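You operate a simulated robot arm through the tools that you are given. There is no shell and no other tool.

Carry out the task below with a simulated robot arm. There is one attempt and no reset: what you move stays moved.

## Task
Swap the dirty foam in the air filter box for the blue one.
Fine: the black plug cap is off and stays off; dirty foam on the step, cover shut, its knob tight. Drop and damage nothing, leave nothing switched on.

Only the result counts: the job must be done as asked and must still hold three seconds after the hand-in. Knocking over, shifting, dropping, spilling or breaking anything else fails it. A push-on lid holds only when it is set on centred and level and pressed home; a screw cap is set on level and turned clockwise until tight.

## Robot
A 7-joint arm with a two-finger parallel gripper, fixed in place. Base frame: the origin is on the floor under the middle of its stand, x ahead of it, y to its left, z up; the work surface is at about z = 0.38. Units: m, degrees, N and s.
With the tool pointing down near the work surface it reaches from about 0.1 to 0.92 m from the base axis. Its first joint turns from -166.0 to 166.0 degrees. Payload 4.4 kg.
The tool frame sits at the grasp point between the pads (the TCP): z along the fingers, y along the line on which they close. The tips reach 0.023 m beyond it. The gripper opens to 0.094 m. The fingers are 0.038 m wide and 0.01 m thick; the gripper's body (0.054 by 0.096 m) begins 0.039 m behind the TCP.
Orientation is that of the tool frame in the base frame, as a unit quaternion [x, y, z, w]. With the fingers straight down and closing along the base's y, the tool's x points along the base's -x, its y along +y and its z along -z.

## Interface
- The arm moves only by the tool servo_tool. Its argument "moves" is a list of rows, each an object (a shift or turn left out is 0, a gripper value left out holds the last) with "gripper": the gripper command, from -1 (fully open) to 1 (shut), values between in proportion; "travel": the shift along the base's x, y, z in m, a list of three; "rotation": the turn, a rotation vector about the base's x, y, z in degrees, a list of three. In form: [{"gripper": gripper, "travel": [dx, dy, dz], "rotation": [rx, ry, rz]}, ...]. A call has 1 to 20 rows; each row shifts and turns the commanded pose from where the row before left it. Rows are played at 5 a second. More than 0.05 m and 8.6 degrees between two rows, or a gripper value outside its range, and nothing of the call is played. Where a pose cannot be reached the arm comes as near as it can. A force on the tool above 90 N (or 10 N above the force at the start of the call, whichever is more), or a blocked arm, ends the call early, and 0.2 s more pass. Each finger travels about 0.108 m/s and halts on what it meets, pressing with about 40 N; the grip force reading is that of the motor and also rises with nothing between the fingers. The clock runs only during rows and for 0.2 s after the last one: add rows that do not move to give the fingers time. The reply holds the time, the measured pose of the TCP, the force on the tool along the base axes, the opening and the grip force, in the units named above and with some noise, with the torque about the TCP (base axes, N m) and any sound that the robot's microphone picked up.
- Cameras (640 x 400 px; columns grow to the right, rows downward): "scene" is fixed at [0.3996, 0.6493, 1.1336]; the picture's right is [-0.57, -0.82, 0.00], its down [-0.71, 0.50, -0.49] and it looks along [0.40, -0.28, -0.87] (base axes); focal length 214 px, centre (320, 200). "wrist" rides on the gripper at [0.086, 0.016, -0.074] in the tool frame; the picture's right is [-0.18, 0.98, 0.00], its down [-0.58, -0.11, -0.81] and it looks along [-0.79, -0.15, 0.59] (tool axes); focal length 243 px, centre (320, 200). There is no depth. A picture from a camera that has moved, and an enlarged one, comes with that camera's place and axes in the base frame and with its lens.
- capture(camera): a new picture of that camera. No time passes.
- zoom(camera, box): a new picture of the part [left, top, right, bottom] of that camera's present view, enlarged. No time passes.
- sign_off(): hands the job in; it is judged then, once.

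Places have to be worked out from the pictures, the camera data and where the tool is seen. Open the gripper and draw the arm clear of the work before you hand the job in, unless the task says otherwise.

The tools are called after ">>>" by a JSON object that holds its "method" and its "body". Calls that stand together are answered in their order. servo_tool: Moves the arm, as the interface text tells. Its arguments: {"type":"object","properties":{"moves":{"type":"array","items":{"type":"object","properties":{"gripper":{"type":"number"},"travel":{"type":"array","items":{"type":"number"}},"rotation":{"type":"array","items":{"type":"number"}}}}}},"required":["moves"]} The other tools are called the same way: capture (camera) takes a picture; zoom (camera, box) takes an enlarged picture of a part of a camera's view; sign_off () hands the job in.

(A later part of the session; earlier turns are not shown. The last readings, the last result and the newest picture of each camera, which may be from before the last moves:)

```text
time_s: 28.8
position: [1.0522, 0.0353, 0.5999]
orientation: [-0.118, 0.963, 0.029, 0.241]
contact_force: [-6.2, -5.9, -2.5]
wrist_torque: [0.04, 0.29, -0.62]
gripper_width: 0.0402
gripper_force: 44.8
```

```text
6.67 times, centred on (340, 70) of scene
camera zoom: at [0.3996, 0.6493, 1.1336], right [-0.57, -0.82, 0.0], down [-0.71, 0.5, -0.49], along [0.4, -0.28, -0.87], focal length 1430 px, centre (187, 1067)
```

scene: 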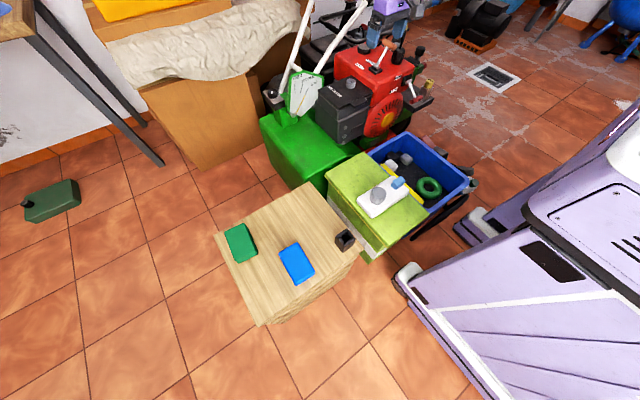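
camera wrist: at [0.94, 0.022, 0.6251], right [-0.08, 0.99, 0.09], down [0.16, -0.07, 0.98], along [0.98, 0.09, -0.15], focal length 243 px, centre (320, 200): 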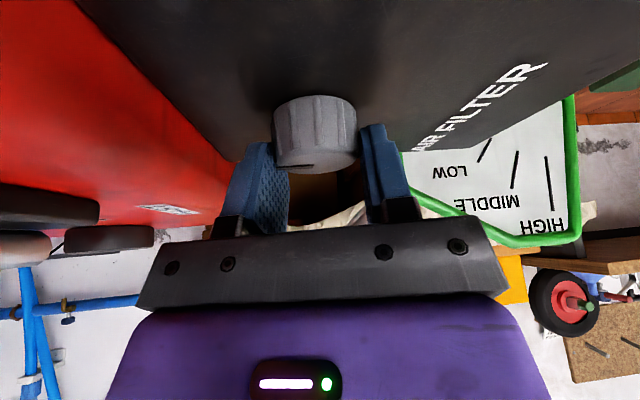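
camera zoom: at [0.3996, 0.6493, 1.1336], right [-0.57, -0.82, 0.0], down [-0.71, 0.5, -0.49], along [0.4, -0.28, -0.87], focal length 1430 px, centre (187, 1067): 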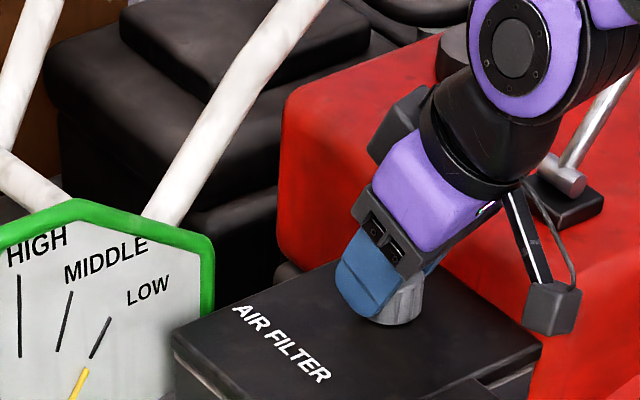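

There is now −0.62 N·m resisting torque, suggesting an end stop. I release, rise and read the mark.

>>> {"method": "servo_tool", "body": {"moves": [{"rotation": [0, 0, -2]}, {"gripper": -0.4}, {}, {"travel": [0, 0, 0.02]}, {"travel": [0, 0, 0.02]}, {}]}}

>>> {"method": "zoom", "body": {"camera": "wrist", "box": [240, 0, 380, 120]}}

>>> {"method": "zoom", "body": {"camera": "scene", "box": [300, 40, 380, 100]}}

```text
time_s: 30.2
position: [1.0513, 0.0347, 0.6408]
orientation: [-0.102, 0.965, 0.026, 0.24]
contact_force: [0.9, -0.1, -0.5]
wrist_torque: [-0.02, 0.03, -0.04]
gripper_width: 0.0661
gripper_force: 0.1
```

```text
3.33 times, centred on (310, 60) of wrist
camera zoom: at [0.9393, 0.0256, 0.6649], right [-0.04, 1.0, 0.09], down [0.15, -0.08, 0.98], along [0.99, 0.06, -0.15], focal length 809 px, centre (353, 667)
```

zoom: 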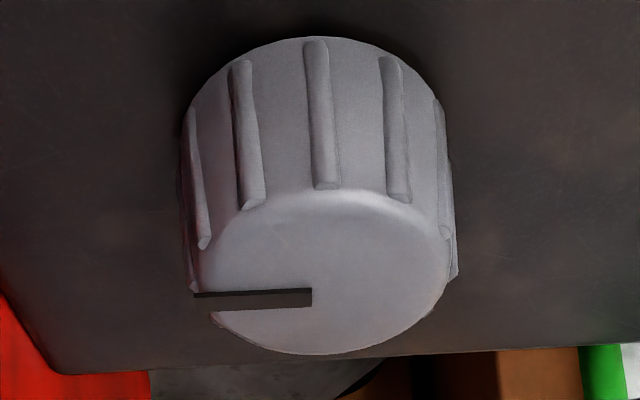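

```text
6.67 times, centred on (340, 70) of scene
camera zoom: at [0.3996, 0.6493, 1.1336], right [-0.57, -0.82, 0.0], down [-0.71, 0.5, -0.49], along [0.4, -0.28, -0.87], focal length 1430 px, centre (187, 1067)
```

zoom: 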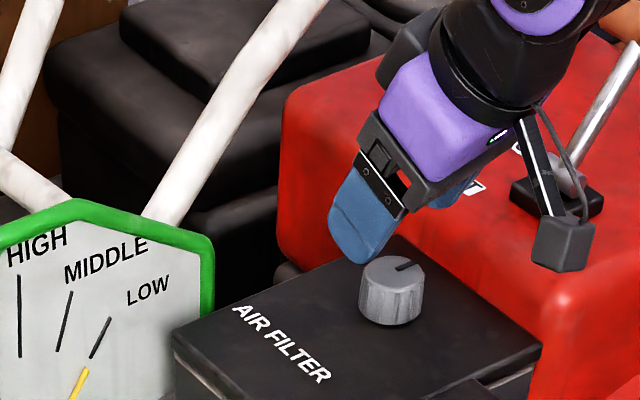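

The mark now points to about 270° (−y), i.e. ~120° from its tight position. To confirm this is the end stop I re-grip here and try a few more degrees gently.

>>> {"method": "servo_tool", "body": {"moves": [{"travel": [0, 0, -0.02]}, {"travel": [0, 0, -0.02]}, {"gripper": 0.0}, {"gripper": 0.5}, {}, {"rotation": [0, 0, 3]}, {}]}}

>>> {"method": "servo_tool", "body": {"moves": [{"rotation": [0, 0, 3]}, {}]}}

>>> {"method": "capture", "body": {"camera": "wrist"}}

```text
time_s: 31.8
position: [1.0515, 0.0352, 0.6004]
orientation: [-0.125, 0.962, 0.031, 0.24]
contact_force: [-0.1, -5.5, 2.9]
wrist_torque: [0.12, -0.06, -0.8]
gripper_width: 0.0403
gripper_force: 45.1
```

```text
time_s: 32.4
position: [1.0514, 0.0354, 0.5989]
orientation: [-0.151, 0.959, 0.037, 0.239]
contact_force: [-3.2, -5.1, 7.2]
wrist_torque: [-0.12, 0.36, -0.87]
gripper_width: 0.0408
gripper_force: 45.4
```

```text
taken
camera wrist: at [0.94, 0.0142, 0.6251], right [-0.15, 0.99, 0.09], down [0.16, -0.06, 0.98], along [0.98, 0.16, -0.15], focal length 243 px, centre (320, 200)
```

wrist: 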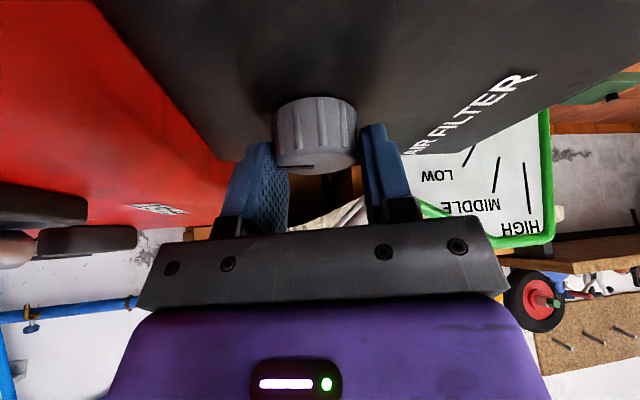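

The knob is at its stop (−0.87 N·m, slipping), so the cover is unlocked at ~120° CCW. I release, rise and back away to look at the tab on the near edge.

>>> {"method": "servo_tool", "body": {"moves": [{"gripper": -0.4}, {}, {"travel": [0, 0, 0.03]}, {"travel": [0, 0, 0.04]}, {"travel": [-0.03, 0, 0.02], "rotation": [0, 0, -8]}, {"travel": [-0.04, 0.005, 0.02], "rotation": [0, 0, -8]}, {"travel": [-0.04, 0.01, 0]}, {"travel": [-0.04, 0.01, 0]}, {"travel": [-0.04, 0.01, 0]}, {}]}}

>>> {"method": "capture", "body": {"camera": "wrist"}}

>>> {"method": "zoom", "body": {"camera": "scene", "box": [300, 60, 380, 120]}}

```text
time_s: 34.6
position: [0.8613, 0.07, 0.7098]
orientation: [-0.016, 0.97, 0.004, 0.242]
contact_force: [-0.6, 0.4, 0.5]
wrist_torque: [0.02, -0.01, -0.03]
gripper_width: 0.0659
gripper_force: 0.1
```

```text
taken
camera wrist: at [0.7501, 0.0807, 0.7351], right [0.13, 0.99, 0.09], down [0.14, -0.1, 0.98], along [0.98, -0.12, -0.15], focal length 243 px, centre (320, 200)
```

wrist: 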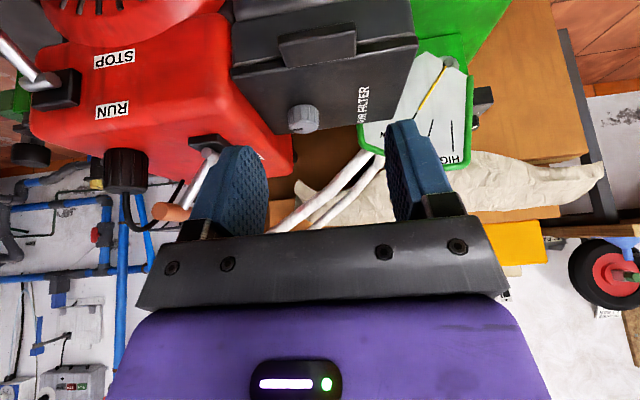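

```text
6.67 times, centred on (340, 90) of scene
camera zoom: at [0.3996, 0.6493, 1.1336], right [-0.57, -0.82, 0.0], down [-0.71, 0.5, -0.49], along [0.4, -0.28, -0.87], focal length 1430 px, centre (187, 933)
```

zoom: 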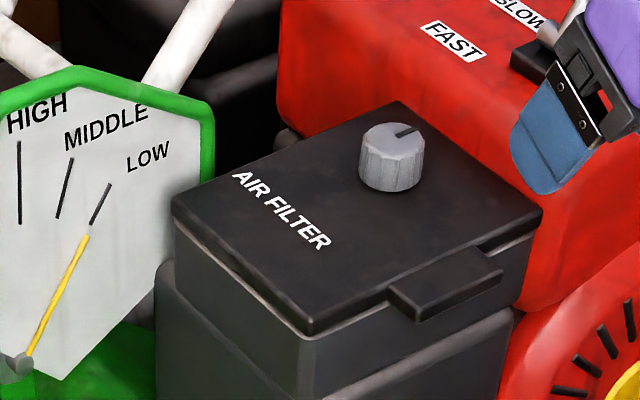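

I enlarge the wrist's view of the tab and lower edge of the cover.

>>> {"method": "zoom", "body": {"camera": "wrist", "box": [220, 0, 430, 140]}}

>>> {"method": "zoom", "body": {"camera": "scene", "box": [335, 85, 375, 110]}}

```text
2.86 times, centred on (325, 70) of wrist
camera zoom: at [0.7501, 0.0807, 0.7351], right [0.13, 0.99, 0.09], down [0.14, -0.1, 0.98], along [0.98, -0.12, -0.15], focal length 693 px, centre (306, 571)
```

zoom: 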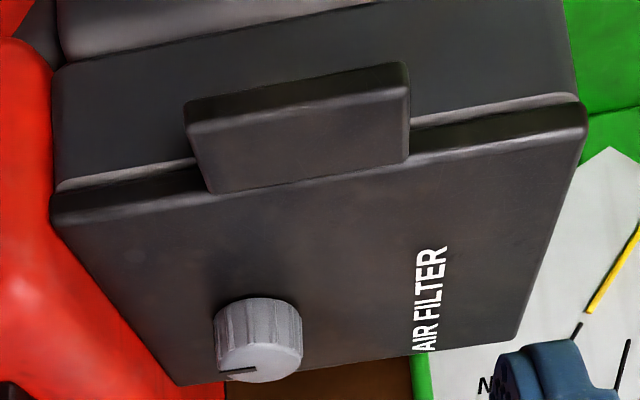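

```text
16.00 times, centred on (355, 98) of scene
camera zoom: at [0.3996, 0.6493, 1.1336], right [-0.57, -0.82, 0.0], down [-0.71, 0.5, -0.49], along [0.4, -0.28, -0.87], focal length 3432 px, centre (-240, 1840)
```

zoom: 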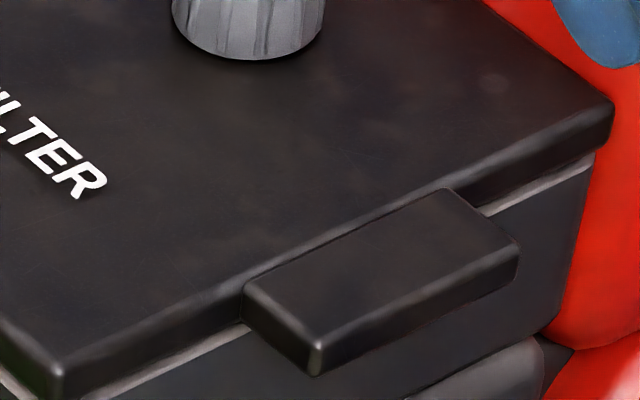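

The tab spans x 0.936–0.962, y 0.033–0.103, z 0.554–0.565. I will use the open fingers as a fork (one above, one below the tab), tool pointing forward and 20° down, so I rotate the hand −92° about its axis and lean it forward in free space.

>>> {"method": "servo_tool", "body": {"moves": [{"rotation": [3.6, 0, -6.77], "travel": [-0.005, 0, 0]}, {"rotation": [3.6, 0, -6.77], "travel": [-0.005, 0, 0]}, {"rotation": [3.6, 0, -6.77], "travel": [-0.005, 0, 0]}, {"rotation": [3.6, 0, -6.77], "travel": [-0.005, 0, 0]}, {"rotation": [3.6, 0, -6.77]}, {"rotation": [3.6, 0, -6.77]}, {"rotation": [3.6, 0, -6.77]}, {"rotation": [3.6, 0, -6.77]}, {"rotation": [3.6, 0, -6.77]}, {"rotation": [3.6, 0, -6.77]}, {"rotation": [3.6, 0, -6.77]}, {"rotation": [3.6, 0, -6.77]}, {"rotation": [0, -7, 0]}, {"rotation": [0, -7, 0]}, {"rotation": [0, -7, 0]}, {"rotation": [0, -7, 0]}, {"rotation": [0, -7, 0]}, {"rotation": [0, -7, 0]}, {}, {}]}}

>>> {"method": "capture", "body": {"camera": "wrist"}}

>>> {"method": "capture", "body": {"camera": "scene"}}

```text
time_s: 38.8
position: [0.8419, 0.07, 0.7103]
orientation: [0.578, 0.574, 0.411, 0.41]
contact_force: [0.5, -0.7, -0.2]
wrist_torque: [0.01, -0.01, -0.02]
gripper_width: 0.0659
gripper_force: 0.1
```

```text
taken
camera wrist: at [0.7764, 0.1545, 0.7498], right [0.32, -0.19, 0.93], down [-0.8, -0.58, 0.16], along [0.51, -0.79, -0.34], focal length 243 px, centre (320, 200)
```

wrist: 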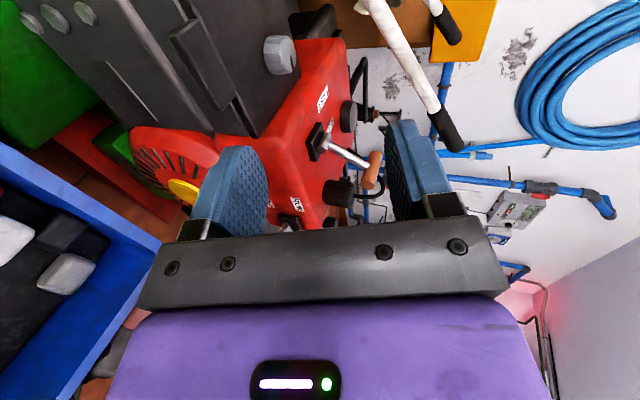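

```text
taken
```

scene: 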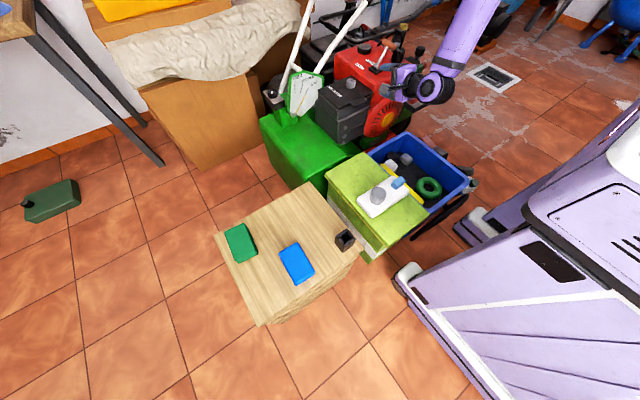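

The tool now points forward, 19° down, with fingers one above the other. I enlarge this side view of the tab edge to get its heights.

>>> {"method": "zoom", "body": {"camera": "wrist", "box": [120, 0, 320, 140]}}

```text
2.86 times, centred on (220, 70) of wrist
camera zoom: at [0.7764, 0.1545, 0.7498], right [0.32, -0.19, 0.93], down [-0.8, -0.58, 0.16], along [0.51, -0.79, -0.34], focal length 693 px, centre (606, 571)
```

zoom: 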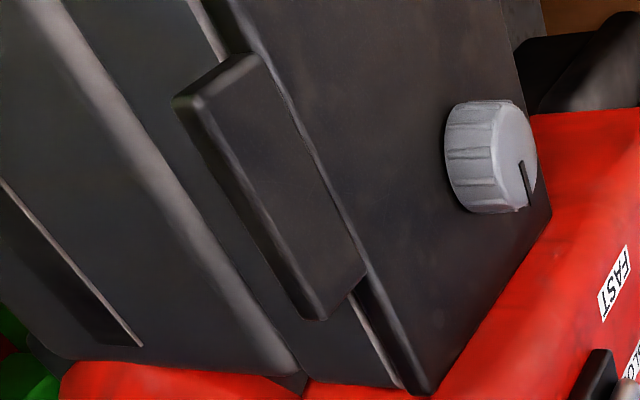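

The tab is at z ≈ 0.552–0.567. I bring the fork down in front of it, then move forward so the lower finger slides under the tab.

>>> {"method": "servo_tool", "body": {"moves": [{"travel": [0.01, -0.001, -0.04]}, {"travel": [0.01, -0.001, -0.04]}, {"travel": [0.01, 0, -0.03]}, {"travel": [0.01, 0, -0.02]}, {}]}}

>>> {"method": "capture", "body": {"camera": "wrist"}}

>>> {"method": "zoom", "body": {"camera": "scene", "box": [300, 50, 460, 150]}}

```text
time_s: 40.0
position: [0.881, 0.0675, 0.5801]
orientation: [0.578, 0.574, 0.412, 0.409]
contact_force: [0.6, -0.2, 0.0]
wrist_torque: [0.02, 0.04, 0.04]
gripper_width: 0.0659
gripper_force: 0.0
```

```text
taken
camera wrist: at [0.8157, 0.1531, 0.62], right [0.32, -0.19, 0.93], down [-0.8, -0.58, 0.16], along [0.51, -0.79, -0.34], focal length 243 px, centre (320, 200)
```

wrist: 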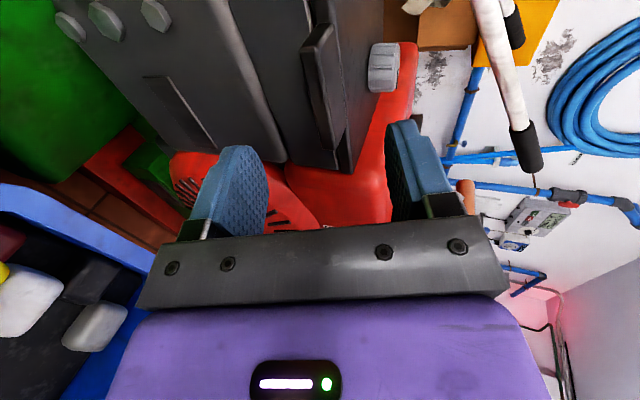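

```text
4.00 times, centred on (380, 100) of scene
camera zoom: at [0.3996, 0.6493, 1.1336], right [-0.57, -0.82, 0.0], down [-0.71, 0.5, -0.49], along [0.4, -0.28, -0.87], focal length 858 px, centre (80, 600)
```

zoom: 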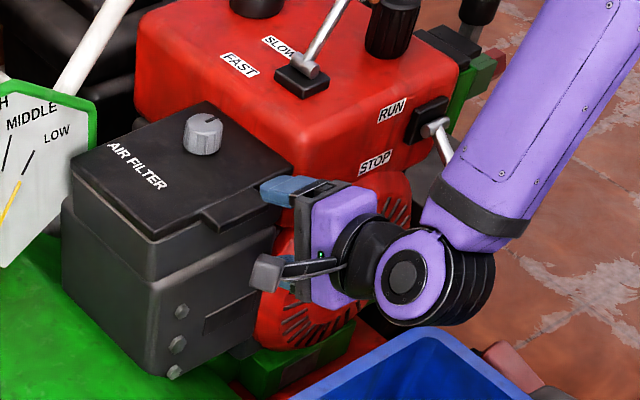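

The tab lies between the two fingers' lines. I move forward in two steps to TCP x ≈ 0.942.

>>> {"method": "servo_tool", "body": {"moves": [{"travel": [0.02, 0, 0]}, {"travel": [0.02, 0, 0]}, {"travel": [0.02, 0, 0]}, {}]}}

>>> {"method": "capture", "body": {"camera": "wrist"}}

>>> {"method": "zoom", "body": {"camera": "scene", "box": [310, 60, 390, 110]}}

```text
time_s: 41.0
position: [0.9411, 0.0678, 0.5807]
orientation: [0.577, 0.575, 0.411, 0.409]
contact_force: [-0.1, 0.5, -1.2]
wrist_torque: [-0.03, 0.02, 0.0]
gripper_width: 0.0657
gripper_force: 0.0
```

```text
taken
camera wrist: at [0.8758, 0.1526, 0.62], right [0.32, -0.19, 0.93], down [-0.8, -0.58, 0.16], along [0.51, -0.79, -0.34], focal length 243 px, centre (320, 200)
```

wrist: 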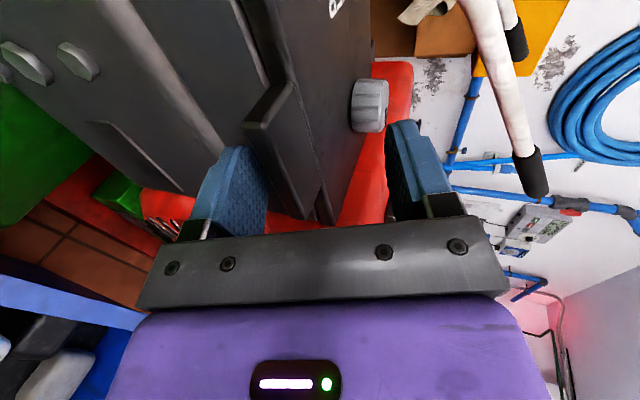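

```text
8.00 times, centred on (350, 85) of scene
camera zoom: at [0.3996, 0.6493, 1.1336], right [-0.57, -0.82, 0.0], down [-0.71, 0.5, -0.49], along [0.4, -0.28, -0.87], focal length 1716 px, centre (80, 1120)
```

zoom: 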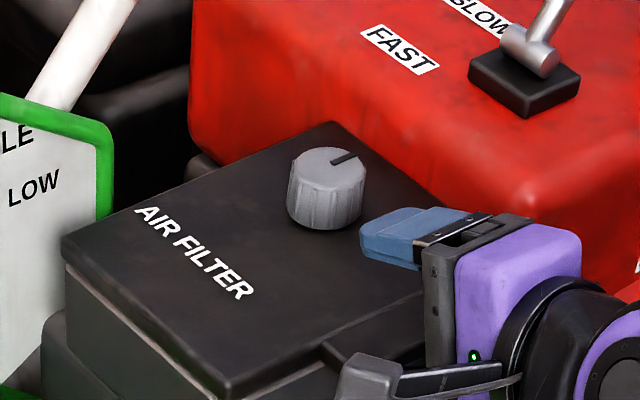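

No contact yet; the fork straddles the tab. I lift along the hinge arc to about 30° opening and check.

>>> {"method": "servo_tool", "body": {"moves": [{"travel": [0, 0, 0.01]}, {"travel": [0.001, 0, 0.012]}, {"travel": [0.001, 0, 0.015]}, {"travel": [0.001, 0, 0.016]}, {"travel": [0.006, 0, 0.014], "rotation": [0, 2, 0]}, {"travel": [0.006, 0, 0.014], "rotation": [0, 2, 0]}, {"travel": [0.007, 0, 0.014], "rotation": [0, 2, 0]}, {}]}}

>>> {"method": "capture", "body": {"camera": "wrist"}}

>>> {"method": "zoom", "body": {"camera": "scene", "box": [300, 40, 400, 110]}}

```text
time_s: 42.8
position: [0.9637, 0.0676, 0.6758]
orientation: [0.598, 0.596, 0.38, 0.379]
contact_force: [0.4, -0.1, -0.1]
wrist_torque: [-0.01, 0.03, 0.0]
gripper_width: 0.0659
gripper_force: 0.1
```

```text
taken
camera wrist: at [0.9026, 0.1526, 0.722], right [0.42, -0.19, 0.89], down [-0.78, -0.58, 0.24], along [0.47, -0.79, -0.39], focal length 243 px, centre (320, 200)
```

wrist: 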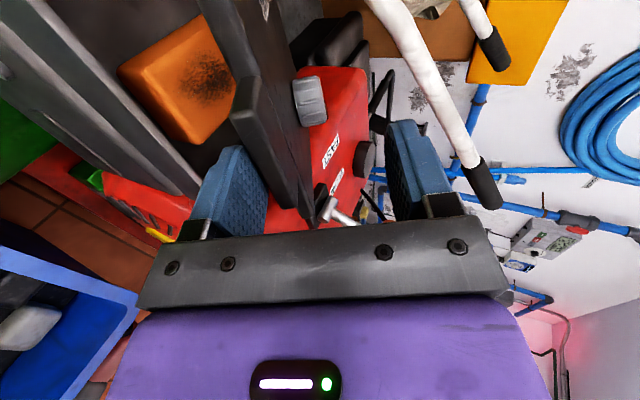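

```text
5.71 times, centred on (350, 75) of scene
camera zoom: at [0.3996, 0.6493, 1.1336], right [-0.57, -0.82, 0.0], down [-0.71, 0.5, -0.49], along [0.4, -0.28, -0.87], focal length 1226 px, centre (149, 914)
```

zoom: 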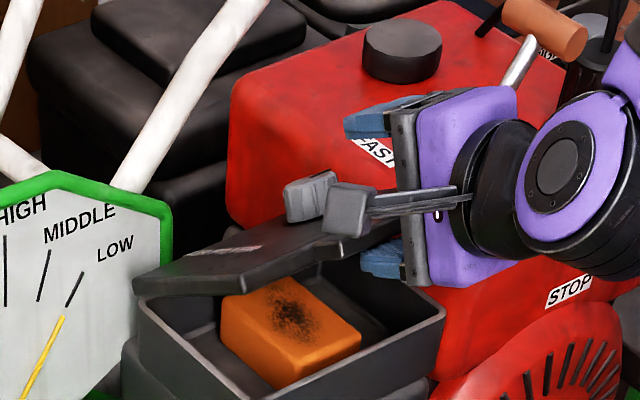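

The cover lifts freely, showing an orange foam with a dark stain inside. I continue along the arc to about 75°.

>>> {"method": "servo_tool", "body": {"moves": [{"travel": [0.0097, 0, 0.012], "rotation": [0, 2.33, 0]}, {"travel": [0.0097, 0, 0.012], "rotation": [0, 2.33, 0]}, {"travel": [0.0097, 0, 0.012], "rotation": [0, 2.33, 0]}, {"travel": [0.0125, 0, 0.0094], "rotation": [0, 2, 0]}, {"travel": [0.0125, 0, 0.0094], "rotation": [0, 2, 0]}, {"travel": [0.0125, 0, 0.0094], "rotation": [0, 2, 0]}, {"travel": [0.0145, 0, 0.006], "rotation": [0, 2, 0]}, {"travel": [0.0145, 0, 0.006], "rotation": [0, 2, 0]}, {"travel": [0.0145, 0, 0.006], "rotation": [0, 2, 0]}, {}]}}

>>> {"method": "capture", "body": {"camera": "wrist"}}

>>> {"method": "zoom", "body": {"camera": "scene", "box": [280, 20, 400, 110]}}

```text
time_s: 45.0
position: [1.0728, 0.0676, 0.7571]
orientation: [0.653, 0.649, 0.276, 0.275]
contact_force: [0.2, 0.7, -0.1]
wrist_torque: [0.04, -0.01, -0.01]
gripper_width: 0.066
gripper_force: 0.1
```

```text
taken
camera wrist: at [1.0314, 0.1528, 0.8209], right [0.68, -0.19, 0.71], down [-0.66, -0.58, 0.48], along [0.32, -0.79, -0.52], focal length 243 px, centre (320, 200)
```

wrist: 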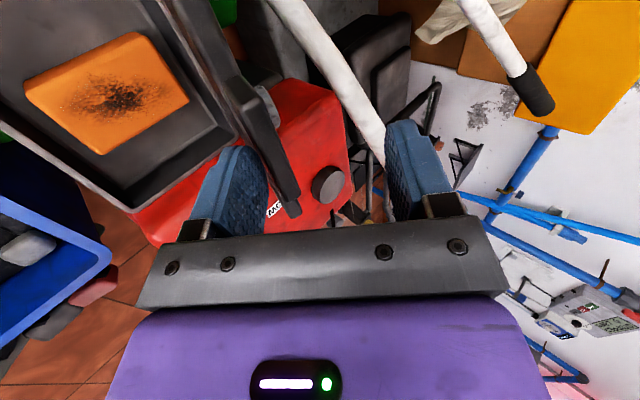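

```text
4.44 times, centred on (340, 65) of scene
camera zoom: at [0.3996, 0.6493, 1.1336], right [-0.57, -0.82, 0.0], down [-0.71, 0.5, -0.49], along [0.4, -0.28, -0.87], focal length 953 px, centre (231, 800)
```

zoom: 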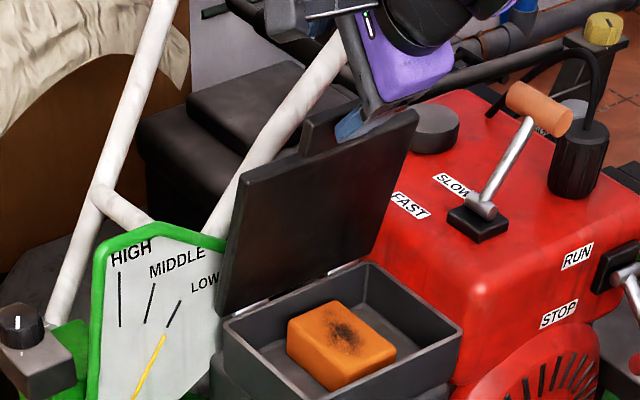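

The cover stands at ~75°. I keep pushing it toward and past vertical in small steps, watching force and reach.

>>> {"method": "servo_tool", "body": {"moves": [{"travel": [0.012, 0, 0.002], "rotation": [0, 1.5, 0]}, {"travel": [0.012, 0, 0.002], "rotation": [0, 1.5, 0]}, {"travel": [0.012, 0, 0.002], "rotation": [0, 1.5, 0]}, {"travel": [0.012, 0, 0.001], "rotation": [0, 1.5, 0]}, {}]}}

>>> {"method": "capture", "body": {"camera": "wrist"}}

>>> {"method": "zoom", "body": {"camera": "scene", "box": [280, 20, 400, 110]}}

```text
time_s: 46.2
position: [1.1065, 0.0653, 0.7612]
orientation: [0.665, 0.66, 0.245, 0.251]
contact_force: [0.8, -0.1, -0.2]
wrist_torque: [0.01, 0.0, 0.02]
gripper_width: 0.0658
gripper_force: 0.0
out of reach, approached as far as the arm can: row 3, 4
```

```text
taken
camera wrist: at [1.0707, 0.1506, 0.8271], right [0.74, -0.19, 0.65], down [-0.62, -0.57, 0.54], along [0.27, -0.8, -0.54], focal length 243 px, centre (320, 200)
```

wrist: 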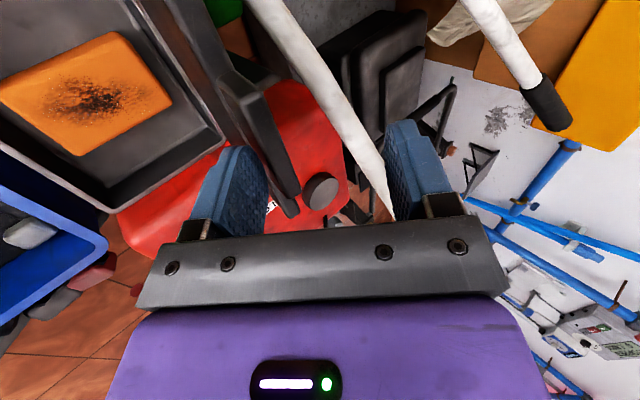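

```text
4.44 times, centred on (340, 65) of scene
camera zoom: at [0.3996, 0.6493, 1.1336], right [-0.57, -0.82, 0.0], down [-0.71, 0.5, -0.49], along [0.4, -0.28, -0.87], focal length 953 px, centre (231, 800)
```

zoom: 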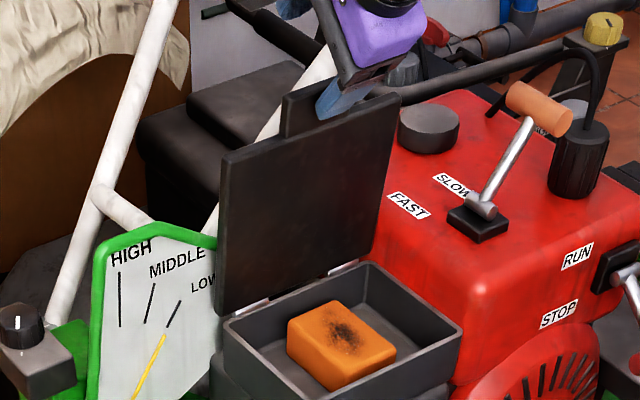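

The cover is at about 87° and the arm is at its limit with this pitch. I level the tool to ~25° pitch around the contact point to gain reach, then push further.

>>> {"method": "servo_tool", "body": {"moves": [{"travel": [-0.0017, 0.0003, -0.0027], "rotation": [0, -2.75, 0]}, {"travel": [-0.0017, 0.0003, -0.0027], "rotation": [0, -2.75, 0]}, {"travel": [-0.0017, 0.0003, -0.0027], "rotation": [0, -2.75, 0]}, {"travel": [-0.0017, 0.0003, -0.0027], "rotation": [0, -2.75, 0]}, {"travel": [-0.0017, 0.0003, -0.0027], "rotation": [0, -2.75, 0]}, {"travel": [-0.0017, 0.0003, -0.0027], "rotation": [0, -2.75, 0]}, {"travel": [-0.0017, 0.0003, -0.0027], "rotation": [0, -2.75, 0]}, {"travel": [-0.0017, 0.0003, -0.0027], "rotation": [0, -2.75, 0]}, {}]}}

>>> {"method": "capture", "body": {"camera": "wrist"}}

>>> {"method": "zoom", "body": {"camera": "scene", "box": [280, 20, 400, 110]}}

```text
time_s: 48.2
position: [1.0947, 0.0662, 0.7417]
orientation: [0.607, 0.605, 0.365, 0.363]
contact_force: [0.1, 1.0, -0.5]
wrist_torque: [-0.04, -0.04, 0.0]
gripper_width: 0.0657
gripper_force: 0.1
out of reach, approached as far as the arm can: row 2
```

```text
taken
camera wrist: at [1.0369, 0.1508, 0.7908], right [0.46, -0.19, 0.87], down [-0.76, -0.58, 0.28], along [0.45, -0.79, -0.41], focal length 243 px, centre (320, 200)
```

wrist: 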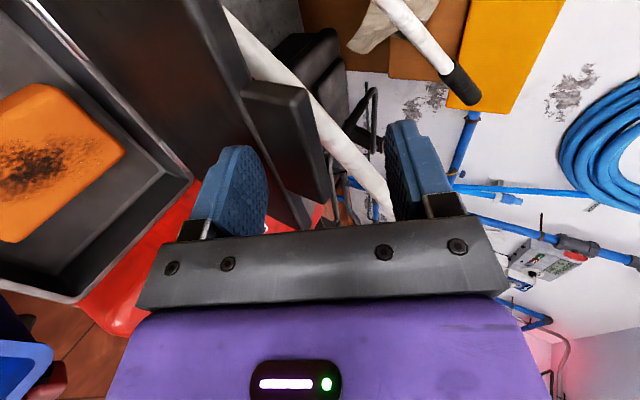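

```text
4.44 times, centred on (340, 65) of scene
camera zoom: at [0.3996, 0.6493, 1.1336], right [-0.57, -0.82, 0.0], down [-0.71, 0.5, -0.49], along [0.4, -0.28, -0.87], focal length 953 px, centre (231, 800)
```

zoom: 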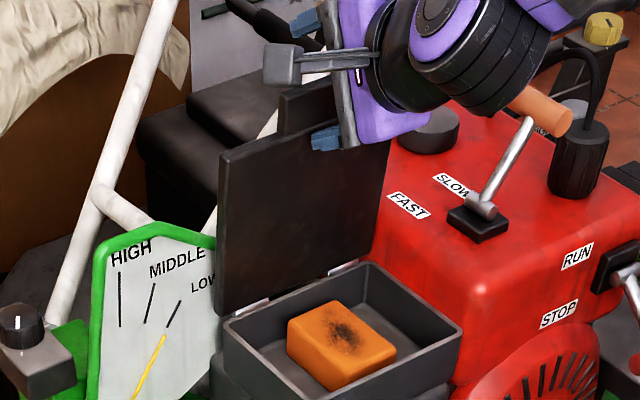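

Now at 28° pitch with the lower fingertip against the cover near z 0.70. I push forward gently in 8 mm rows.

>>> {"method": "servo_tool", "body": {"moves": [{"travel": [0.008, 0.001, 0]}, {"travel": [0.008, 0, 0]}, {"travel": [0.008, 0, 0]}, {"travel": [0.006, 0, 0]}, {}]}}

>>> {"method": "capture", "body": {"camera": "wrist"}}

>>> {"method": "zoom", "body": {"camera": "scene", "box": [280, 20, 400, 110]}}

```text
time_s: 49.4
position: [1.1252, 0.0667, 0.7419]
orientation: [0.607, 0.605, 0.364, 0.363]
contact_force: [-0.7, 0.5, 0.2]
wrist_torque: [-0.02, 0.01, -0.04]
gripper_width: 0.0659
gripper_force: 0.1
```

```text
taken
camera wrist: at [1.0672, 0.1516, 0.7908], right [0.46, -0.19, 0.87], down [-0.76, -0.58, 0.28], along [0.45, -0.79, -0.41], focal length 243 px, centre (320, 200)
```

wrist: 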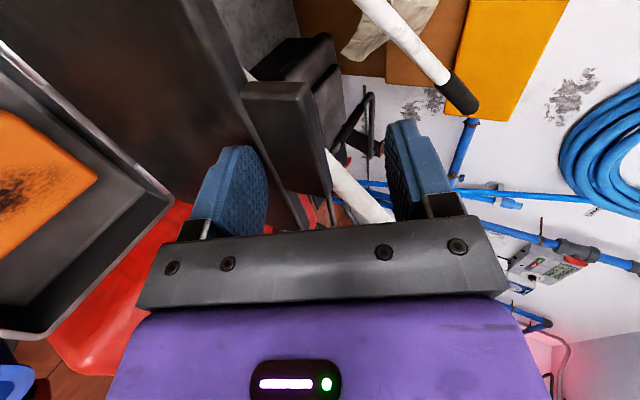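

```text
4.44 times, centred on (340, 65) of scene
camera zoom: at [0.3996, 0.6493, 1.1336], right [-0.57, -0.82, 0.0], down [-0.71, 0.5, -0.49], along [0.4, -0.28, -0.87], focal length 953 px, centre (231, 800)
```

zoom: 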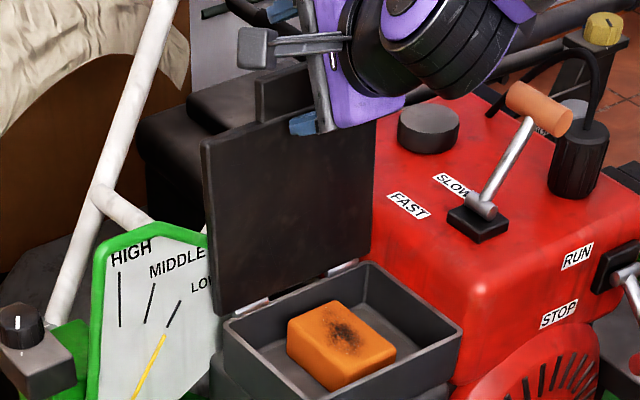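

The cover is at about 98°, past vertical, with no force. I nudge slightly more to see whether it meets a rest.

>>> {"method": "servo_tool", "body": {"moves": [{"travel": [0.006, 0.001, 0]}, {"travel": [0.006, 0, 0]}, {}]}}

>>> {"method": "zoom", "body": {"camera": "scene", "box": [280, 20, 400, 110]}}

>>> {"method": "capture", "body": {"camera": "wrist"}}

```text
time_s: 50.2
position: [1.1382, 0.0675, 0.7428]
orientation: [0.608, 0.604, 0.364, 0.364]
contact_force: [-0.5, 0.3, -0.3]
wrist_torque: [0.0, 0.04, 0.02]
gripper_width: 0.0658
gripper_force: 0.1
```

```text
4.44 times, centred on (340, 65) of scene
camera zoom: at [0.3996, 0.6493, 1.1336], right [-0.57, -0.82, 0.0], down [-0.71, 0.5, -0.49], along [0.4, -0.28, -0.87], focal length 953 px, centre (231, 800)
```

zoom: 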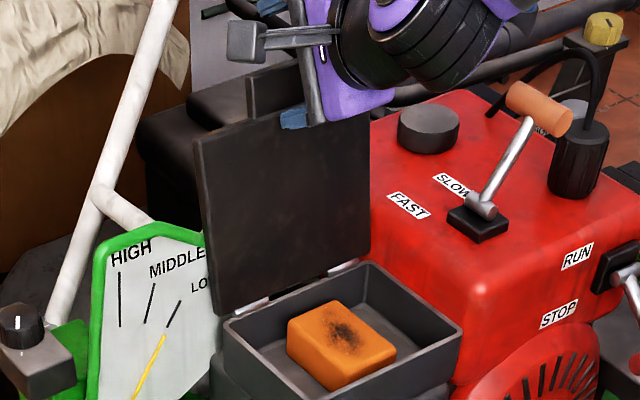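

```text
taken
camera wrist: at [1.0795, 0.1523, 0.7914], right [0.46, -0.19, 0.87], down [-0.76, -0.58, 0.28], along [0.45, -0.79, -0.41], focal length 243 px, centre (320, 200)
```

wrist: 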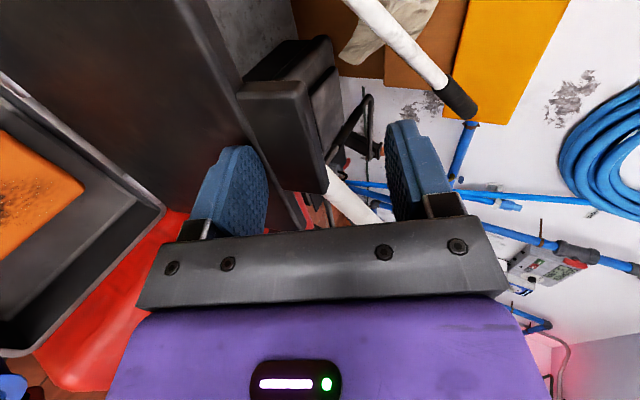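

The cover follows to ~102° without resistance. The upper finger is above the tab's top (0.76 vs 0.74), so I withdraw straight back 3 cm and check that the cover stays.

>>> {"method": "servo_tool", "body": {"moves": [{"travel": [-0.01, 0, 0.002]}, {"travel": [-0.02, 0, 0.004]}, {}, {}]}}

>>> {"method": "zoom", "body": {"camera": "scene", "box": [280, 20, 400, 110]}}

>>> {"method": "capture", "body": {"camera": "wrist"}}

```text
time_s: 51.2
position: [1.1061, 0.0677, 0.7477]
orientation: [0.607, 0.605, 0.365, 0.364]
contact_force: [-0.7, 0.0, 0.2]
wrist_torque: [0.03, 0.01, -0.01]
gripper_width: 0.0657
gripper_force: 0.1
```

```text
4.44 times, centred on (340, 65) of scene
camera zoom: at [0.3996, 0.6493, 1.1336], right [-0.57, -0.82, 0.0], down [-0.71, 0.5, -0.49], along [0.4, -0.28, -0.87], focal length 953 px, centre (231, 800)
```

zoom: 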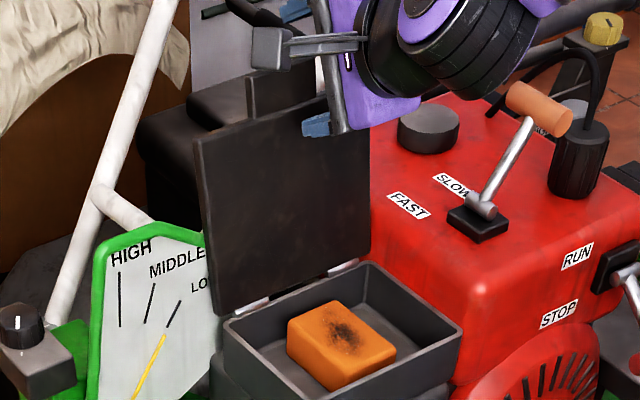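

```text
taken
camera wrist: at [1.0488, 0.1524, 0.797], right [0.46, -0.19, 0.87], down [-0.76, -0.58, 0.28], along [0.45, -0.79, -0.41], focal length 243 px, centre (320, 200)
```

wrist: 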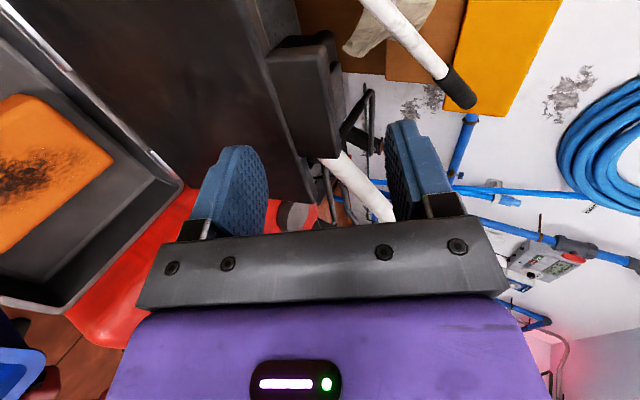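

The cover stays open by itself at ~102°. Now I look closely at the dirty foam and the tray.

>>> {"method": "zoom", "body": {"camera": "scene", "box": [320, 75, 370, 112]}}

>>> {"method": "zoom", "body": {"camera": "wrist", "box": [0, 60, 200, 320]}}

```text
10.81 times, centred on (345, 94) of scene
camera zoom: at [0.3996, 0.6493, 1.1336], right [-0.57, -0.82, 0.0], down [-0.71, 0.5, -0.49], along [0.4, -0.28, -0.87], focal length 2319 px, centre (50, 1351)
```

zoom: 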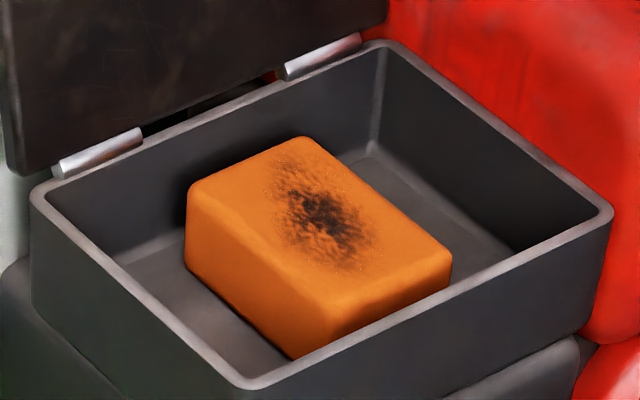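

```text
1.54 times, centred on (100, 190) of wrist
camera zoom: at [1.0488, 0.1524, 0.797], right [0.46, -0.19, 0.87], down [-0.76, -0.58, 0.28], along [0.45, -0.79, -0.41], focal length 373 px, centre (658, 215)
```

zoom: 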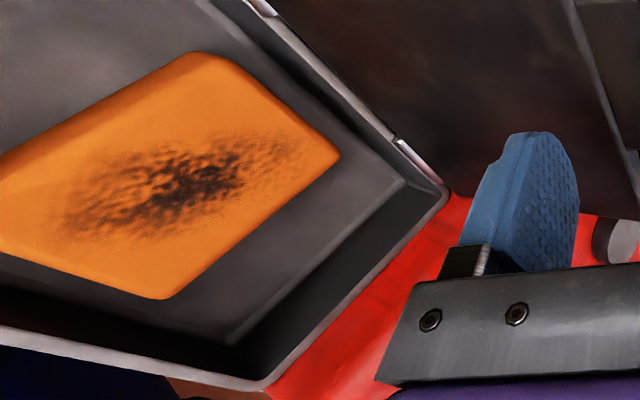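

The foam top is at z ≈ 0.54, spanning x 0.99–1.085, y 0.037–0.101, centred [1.038, 0.069], with ~5 cm free on both y sides; tray floor ≈ 0.505. I back away and turn the hand back to close along y with a 22° lean.

>>> {"method": "servo_tool", "body": {"moves": [{"travel": [-0.03, 0, 0.005]}, {"travel": [-0.04, 0, 0]}, {"travel": [-0.04, 0, 0], "rotation": [0, 8, 0]}, {"travel": [-0.04, 0, 0], "rotation": [0, 8, 0]}, {"travel": [-0.04, 0, 0], "rotation": [0, 8, 0]}, {"rotation": [0, 8, 0]}, {"rotation": [0, 8, 0], "gripper": -1}, {"rotation": [-2.81, 0, 6.95]}, {"rotation": [-2.81, 0, 6.95]}, {"rotation": [-2.81, 0, 6.95]}, {"rotation": [-2.81, 0, 6.95]}, {"rotation": [-2.81, 0, 6.95]}, {"rotation": [-2.81, 0, 6.95]}, {"rotation": [-2.81, 0, 6.95]}, {"rotation": [-2.81, 0, 6.95]}, {"rotation": [-2.81, 0, 6.95]}, {"rotation": [-2.81, 0, 6.95]}, {"rotation": [-2.81, 0, 6.95]}, {"rotation": [-2.81, 0, 6.95]}, {}]}}

>>> {"method": "capture", "body": {"camera": "wrist"}}

>>> {"method": "capture", "body": {"camera": "scene"}}

```text
time_s: 55.4
position: [0.9166, 0.0688, 0.753]
orientation: [0.002, 0.982, 0.0, 0.19]
contact_force: [-0.7, -0.2, -0.3]
wrist_torque: [-0.03, 0.02, 0.0]
gripper_width: 0.0939
gripper_force: 0.1
```

```text
taken
camera wrist: at [0.809, 0.083, 0.7888], right [0.18, 0.98, 0.07], down [0.24, -0.11, 0.97], along [0.96, -0.15, -0.25], focal length 243 px, centre (320, 200)
```

wrist: 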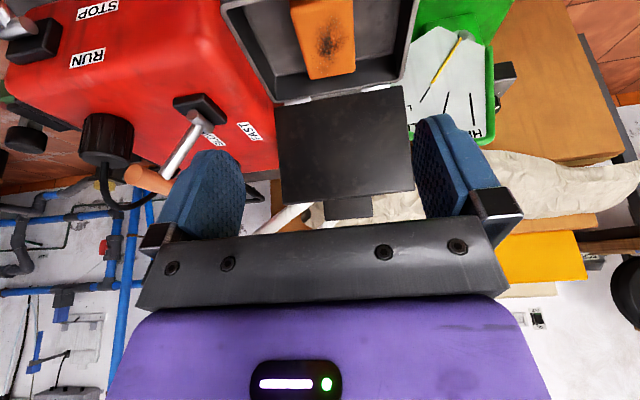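

```text
taken
```

scene: 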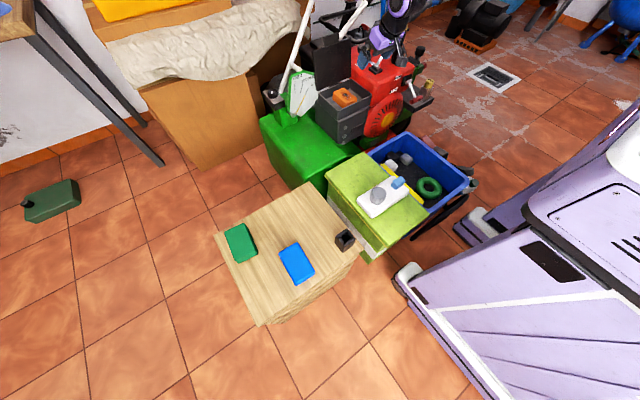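

The cover stays open. I enlarge the foam in the wrist view to verify its centre and yaw.

>>> {"method": "zoom", "body": {"camera": "wrist", "box": [220, 0, 430, 120]}}

```text
3.05 times, centred on (325, 60) of wrist
camera zoom: at [0.809, 0.083, 0.7888], right [0.18, 0.98, 0.07], down [0.24, -0.11, 0.97], along [0.96, -0.15, -0.25], focal length 739 px, centre (305, 627)
```

zoom: 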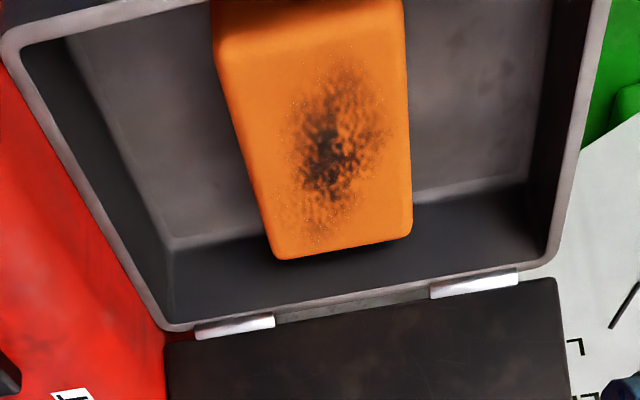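

The foam is axis-aligned, centred [1.041, 0.069]. I move above it and descend with the gripper fully open to z ≈ 0.548.

>>> {"method": "servo_tool", "body": {"moves": [{"travel": [0.04, 0, -0.02]}, {"travel": [0.04, 0, -0.03]}, {"travel": [0.0444, 0, -0.03]}, {"travel": [0, 0, -0.03]}, {"travel": [0, 0, -0.03]}, {"travel": [0, 0, -0.03]}, {"travel": [0, 0, -0.02]}, {}]}}

>>> {"method": "capture", "body": {"camera": "wrist"}}

>>> {"method": "zoom", "body": {"camera": "scene", "box": [300, 50, 400, 120]}}

```text
refused: row 3 steps farther than a row can; nothing moved
```

```text
taken
camera wrist: at [0.809, 0.083, 0.7888], right [0.18, 0.98, 0.07], down [0.24, -0.11, 0.97], along [0.96, -0.15, -0.25], focal length 243 px, centre (320, 200)
```

wrist: 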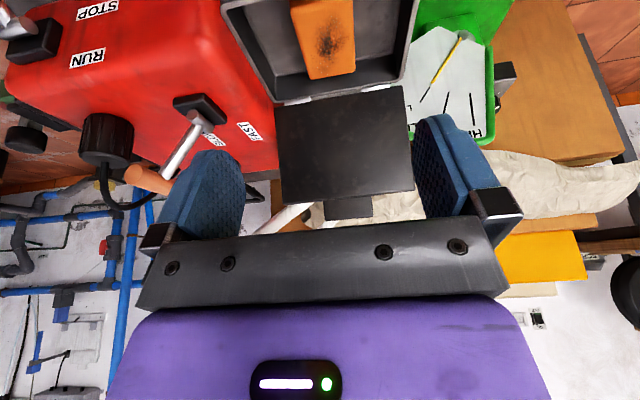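

```text
5.71 times, centred on (350, 85) of scene
camera zoom: at [0.3996, 0.6493, 1.1336], right [-0.57, -0.82, 0.0], down [-0.71, 0.5, -0.49], along [0.4, -0.28, -0.87], focal length 1226 px, centre (149, 857)
```

zoom: 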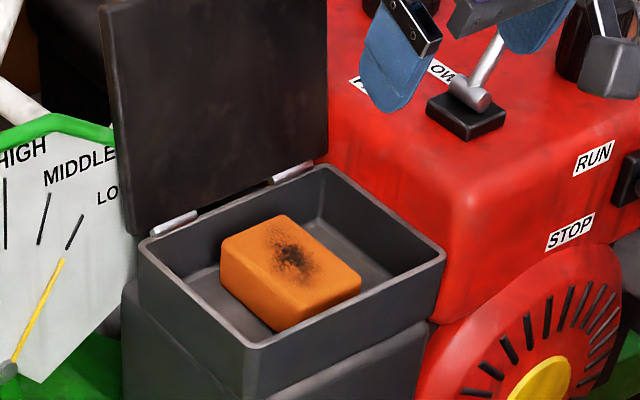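

One row exceeded the step length; nothing moved. I resend it with smaller steps.

>>> {"method": "servo_tool", "body": {"moves": [{"travel": [0.035, 0, -0.02]}, {"travel": [0.035, 0, -0.02]}, {"travel": [0.035, 0, -0.02]}, {"travel": [0.0194, 0, -0.03]}, {"travel": [0, 0, -0.03]}, {"travel": [0, 0, -0.03]}, {"travel": [0, 0, -0.03]}, {"travel": [0, 0, -0.025]}, {}]}}

>>> {"method": "capture", "body": {"camera": "wrist"}}

>>> {"method": "zoom", "body": {"camera": "scene", "box": [300, 50, 400, 120]}}

```text
time_s: 57.4
position: [1.0405, 0.068, 0.5461]
orientation: [0.003, 0.982, -0.001, 0.19]
contact_force: [-0.1, -0.2, 0.0]
wrist_torque: [-0.01, 0.01, -0.02]
gripper_width: 0.0939
gripper_force: 0.1
```

```text
taken
camera wrist: at [0.933, 0.0834, 0.5831], right [0.18, 0.98, 0.07], down [0.24, -0.11, 0.97], along [0.96, -0.15, -0.25], focal length 243 px, centre (320, 200)
```

wrist: 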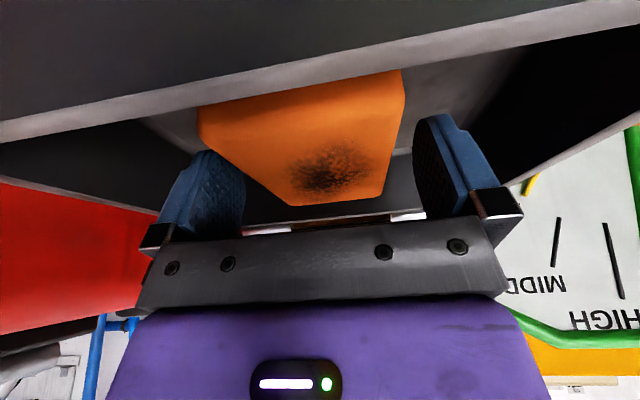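

```text
5.71 times, centred on (350, 85) of scene
camera zoom: at [0.3996, 0.6493, 1.1336], right [-0.57, -0.82, 0.0], down [-0.71, 0.5, -0.49], along [0.4, -0.28, -0.87], focal length 1226 px, centre (149, 857)
```

zoom: 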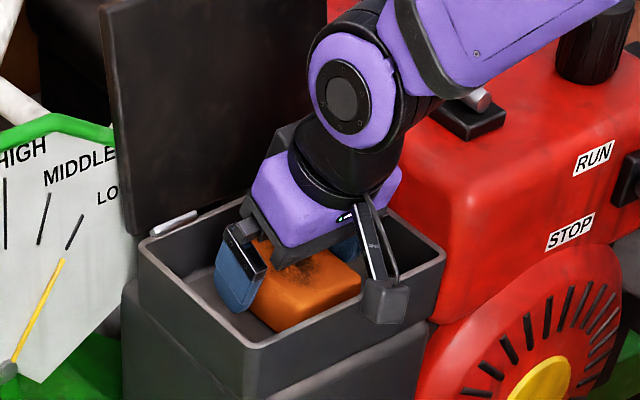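

The foam is between the fingers with no contact. I lower another 6 mm and close.

>>> {"method": "servo_tool", "body": {"moves": [{"travel": [0, 0.001, -0.006]}, {}, {"gripper": -0.3}, {"gripper": 0.2}, {}, {}]}}

>>> {"method": "capture", "body": {"camera": "wrist"}}

>>> {"method": "zoom", "body": {"camera": "scene", "box": [300, 50, 400, 120]}}

```text
time_s: 58.8
position: [1.0414, 0.0685, 0.5409]
orientation: [0.004, 0.982, 0.0, 0.191]
contact_force: [0.0, -0.6, 0.0]
wrist_torque: [-0.01, 0.0, 0.01]
gripper_width: 0.0632
gripper_force: 40.4
```

```text
taken
camera wrist: at [0.9333, 0.0843, 0.5772], right [0.18, 0.98, 0.07], down [0.24, -0.11, 0.97], along [0.96, -0.15, -0.25], focal length 243 px, centre (320, 200)
```

wrist: 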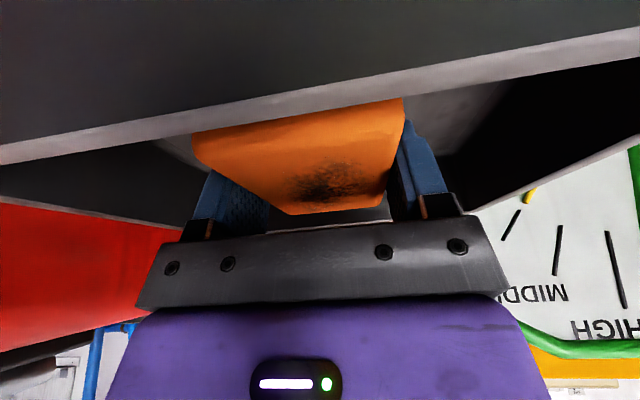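

```text
5.71 times, centred on (350, 85) of scene
camera zoom: at [0.3996, 0.6493, 1.1336], right [-0.57, -0.82, 0.0], down [-0.71, 0.5, -0.49], along [0.4, -0.28, -0.87], focal length 1226 px, centre (149, 857)
```

zoom: 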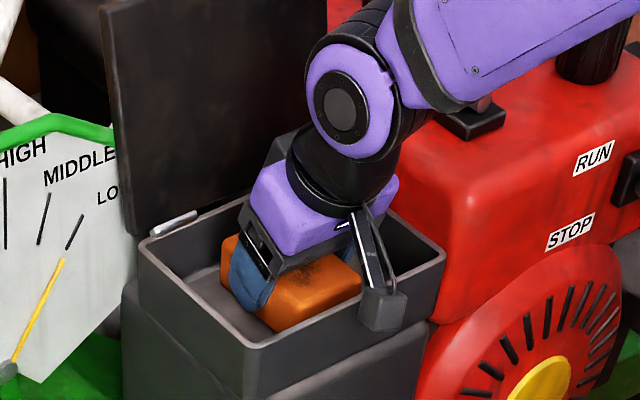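

Gripped at 63 mm width. I lift straight up out of the tray.

>>> {"method": "servo_tool", "body": {"moves": [{"travel": [0, 0, 0.01]}, {"travel": [0, 0, 0.015]}, {"travel": [0, 0, 0.02]}, {"travel": [0, 0, 0.025]}, {"travel": [0, 0, 0.03]}, {"travel": [0, 0, 0.03]}, {}]}}

>>> {"method": "capture", "body": {"camera": "wrist"}}

>>> {"method": "zoom", "body": {"camera": "scene", "box": [300, 30, 420, 120]}}

```text
time_s: 60.4
position: [1.04, 0.0692, 0.6717]
orientation: [0.003, 0.982, 0.0, 0.191]
contact_force: [-0.3, -0.1, 0.2]
wrist_torque: [0.01, 0.0, 0.02]
gripper_width: 0.0631
gripper_force: 40.0
```

```text
taken
camera wrist: at [0.9325, 0.0843, 0.7076], right [0.18, 0.98, 0.07], down [0.24, -0.11, 0.97], along [0.96, -0.15, -0.25], focal length 243 px, centre (320, 200)
```

wrist: 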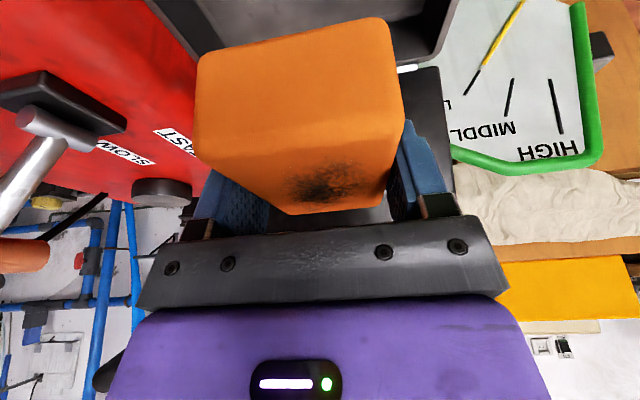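

```text
4.44 times, centred on (360, 75) of scene
camera zoom: at [0.3996, 0.6493, 1.1336], right [-0.57, -0.82, 0.0], down [-0.71, 0.5, -0.49], along [0.4, -0.28, -0.87], focal length 953 px, centre (142, 756)
```

zoom: 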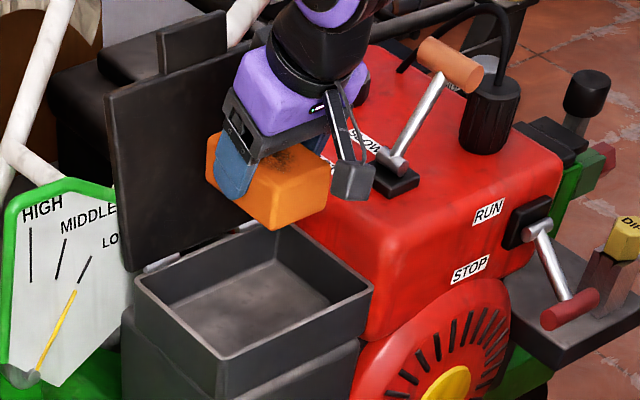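

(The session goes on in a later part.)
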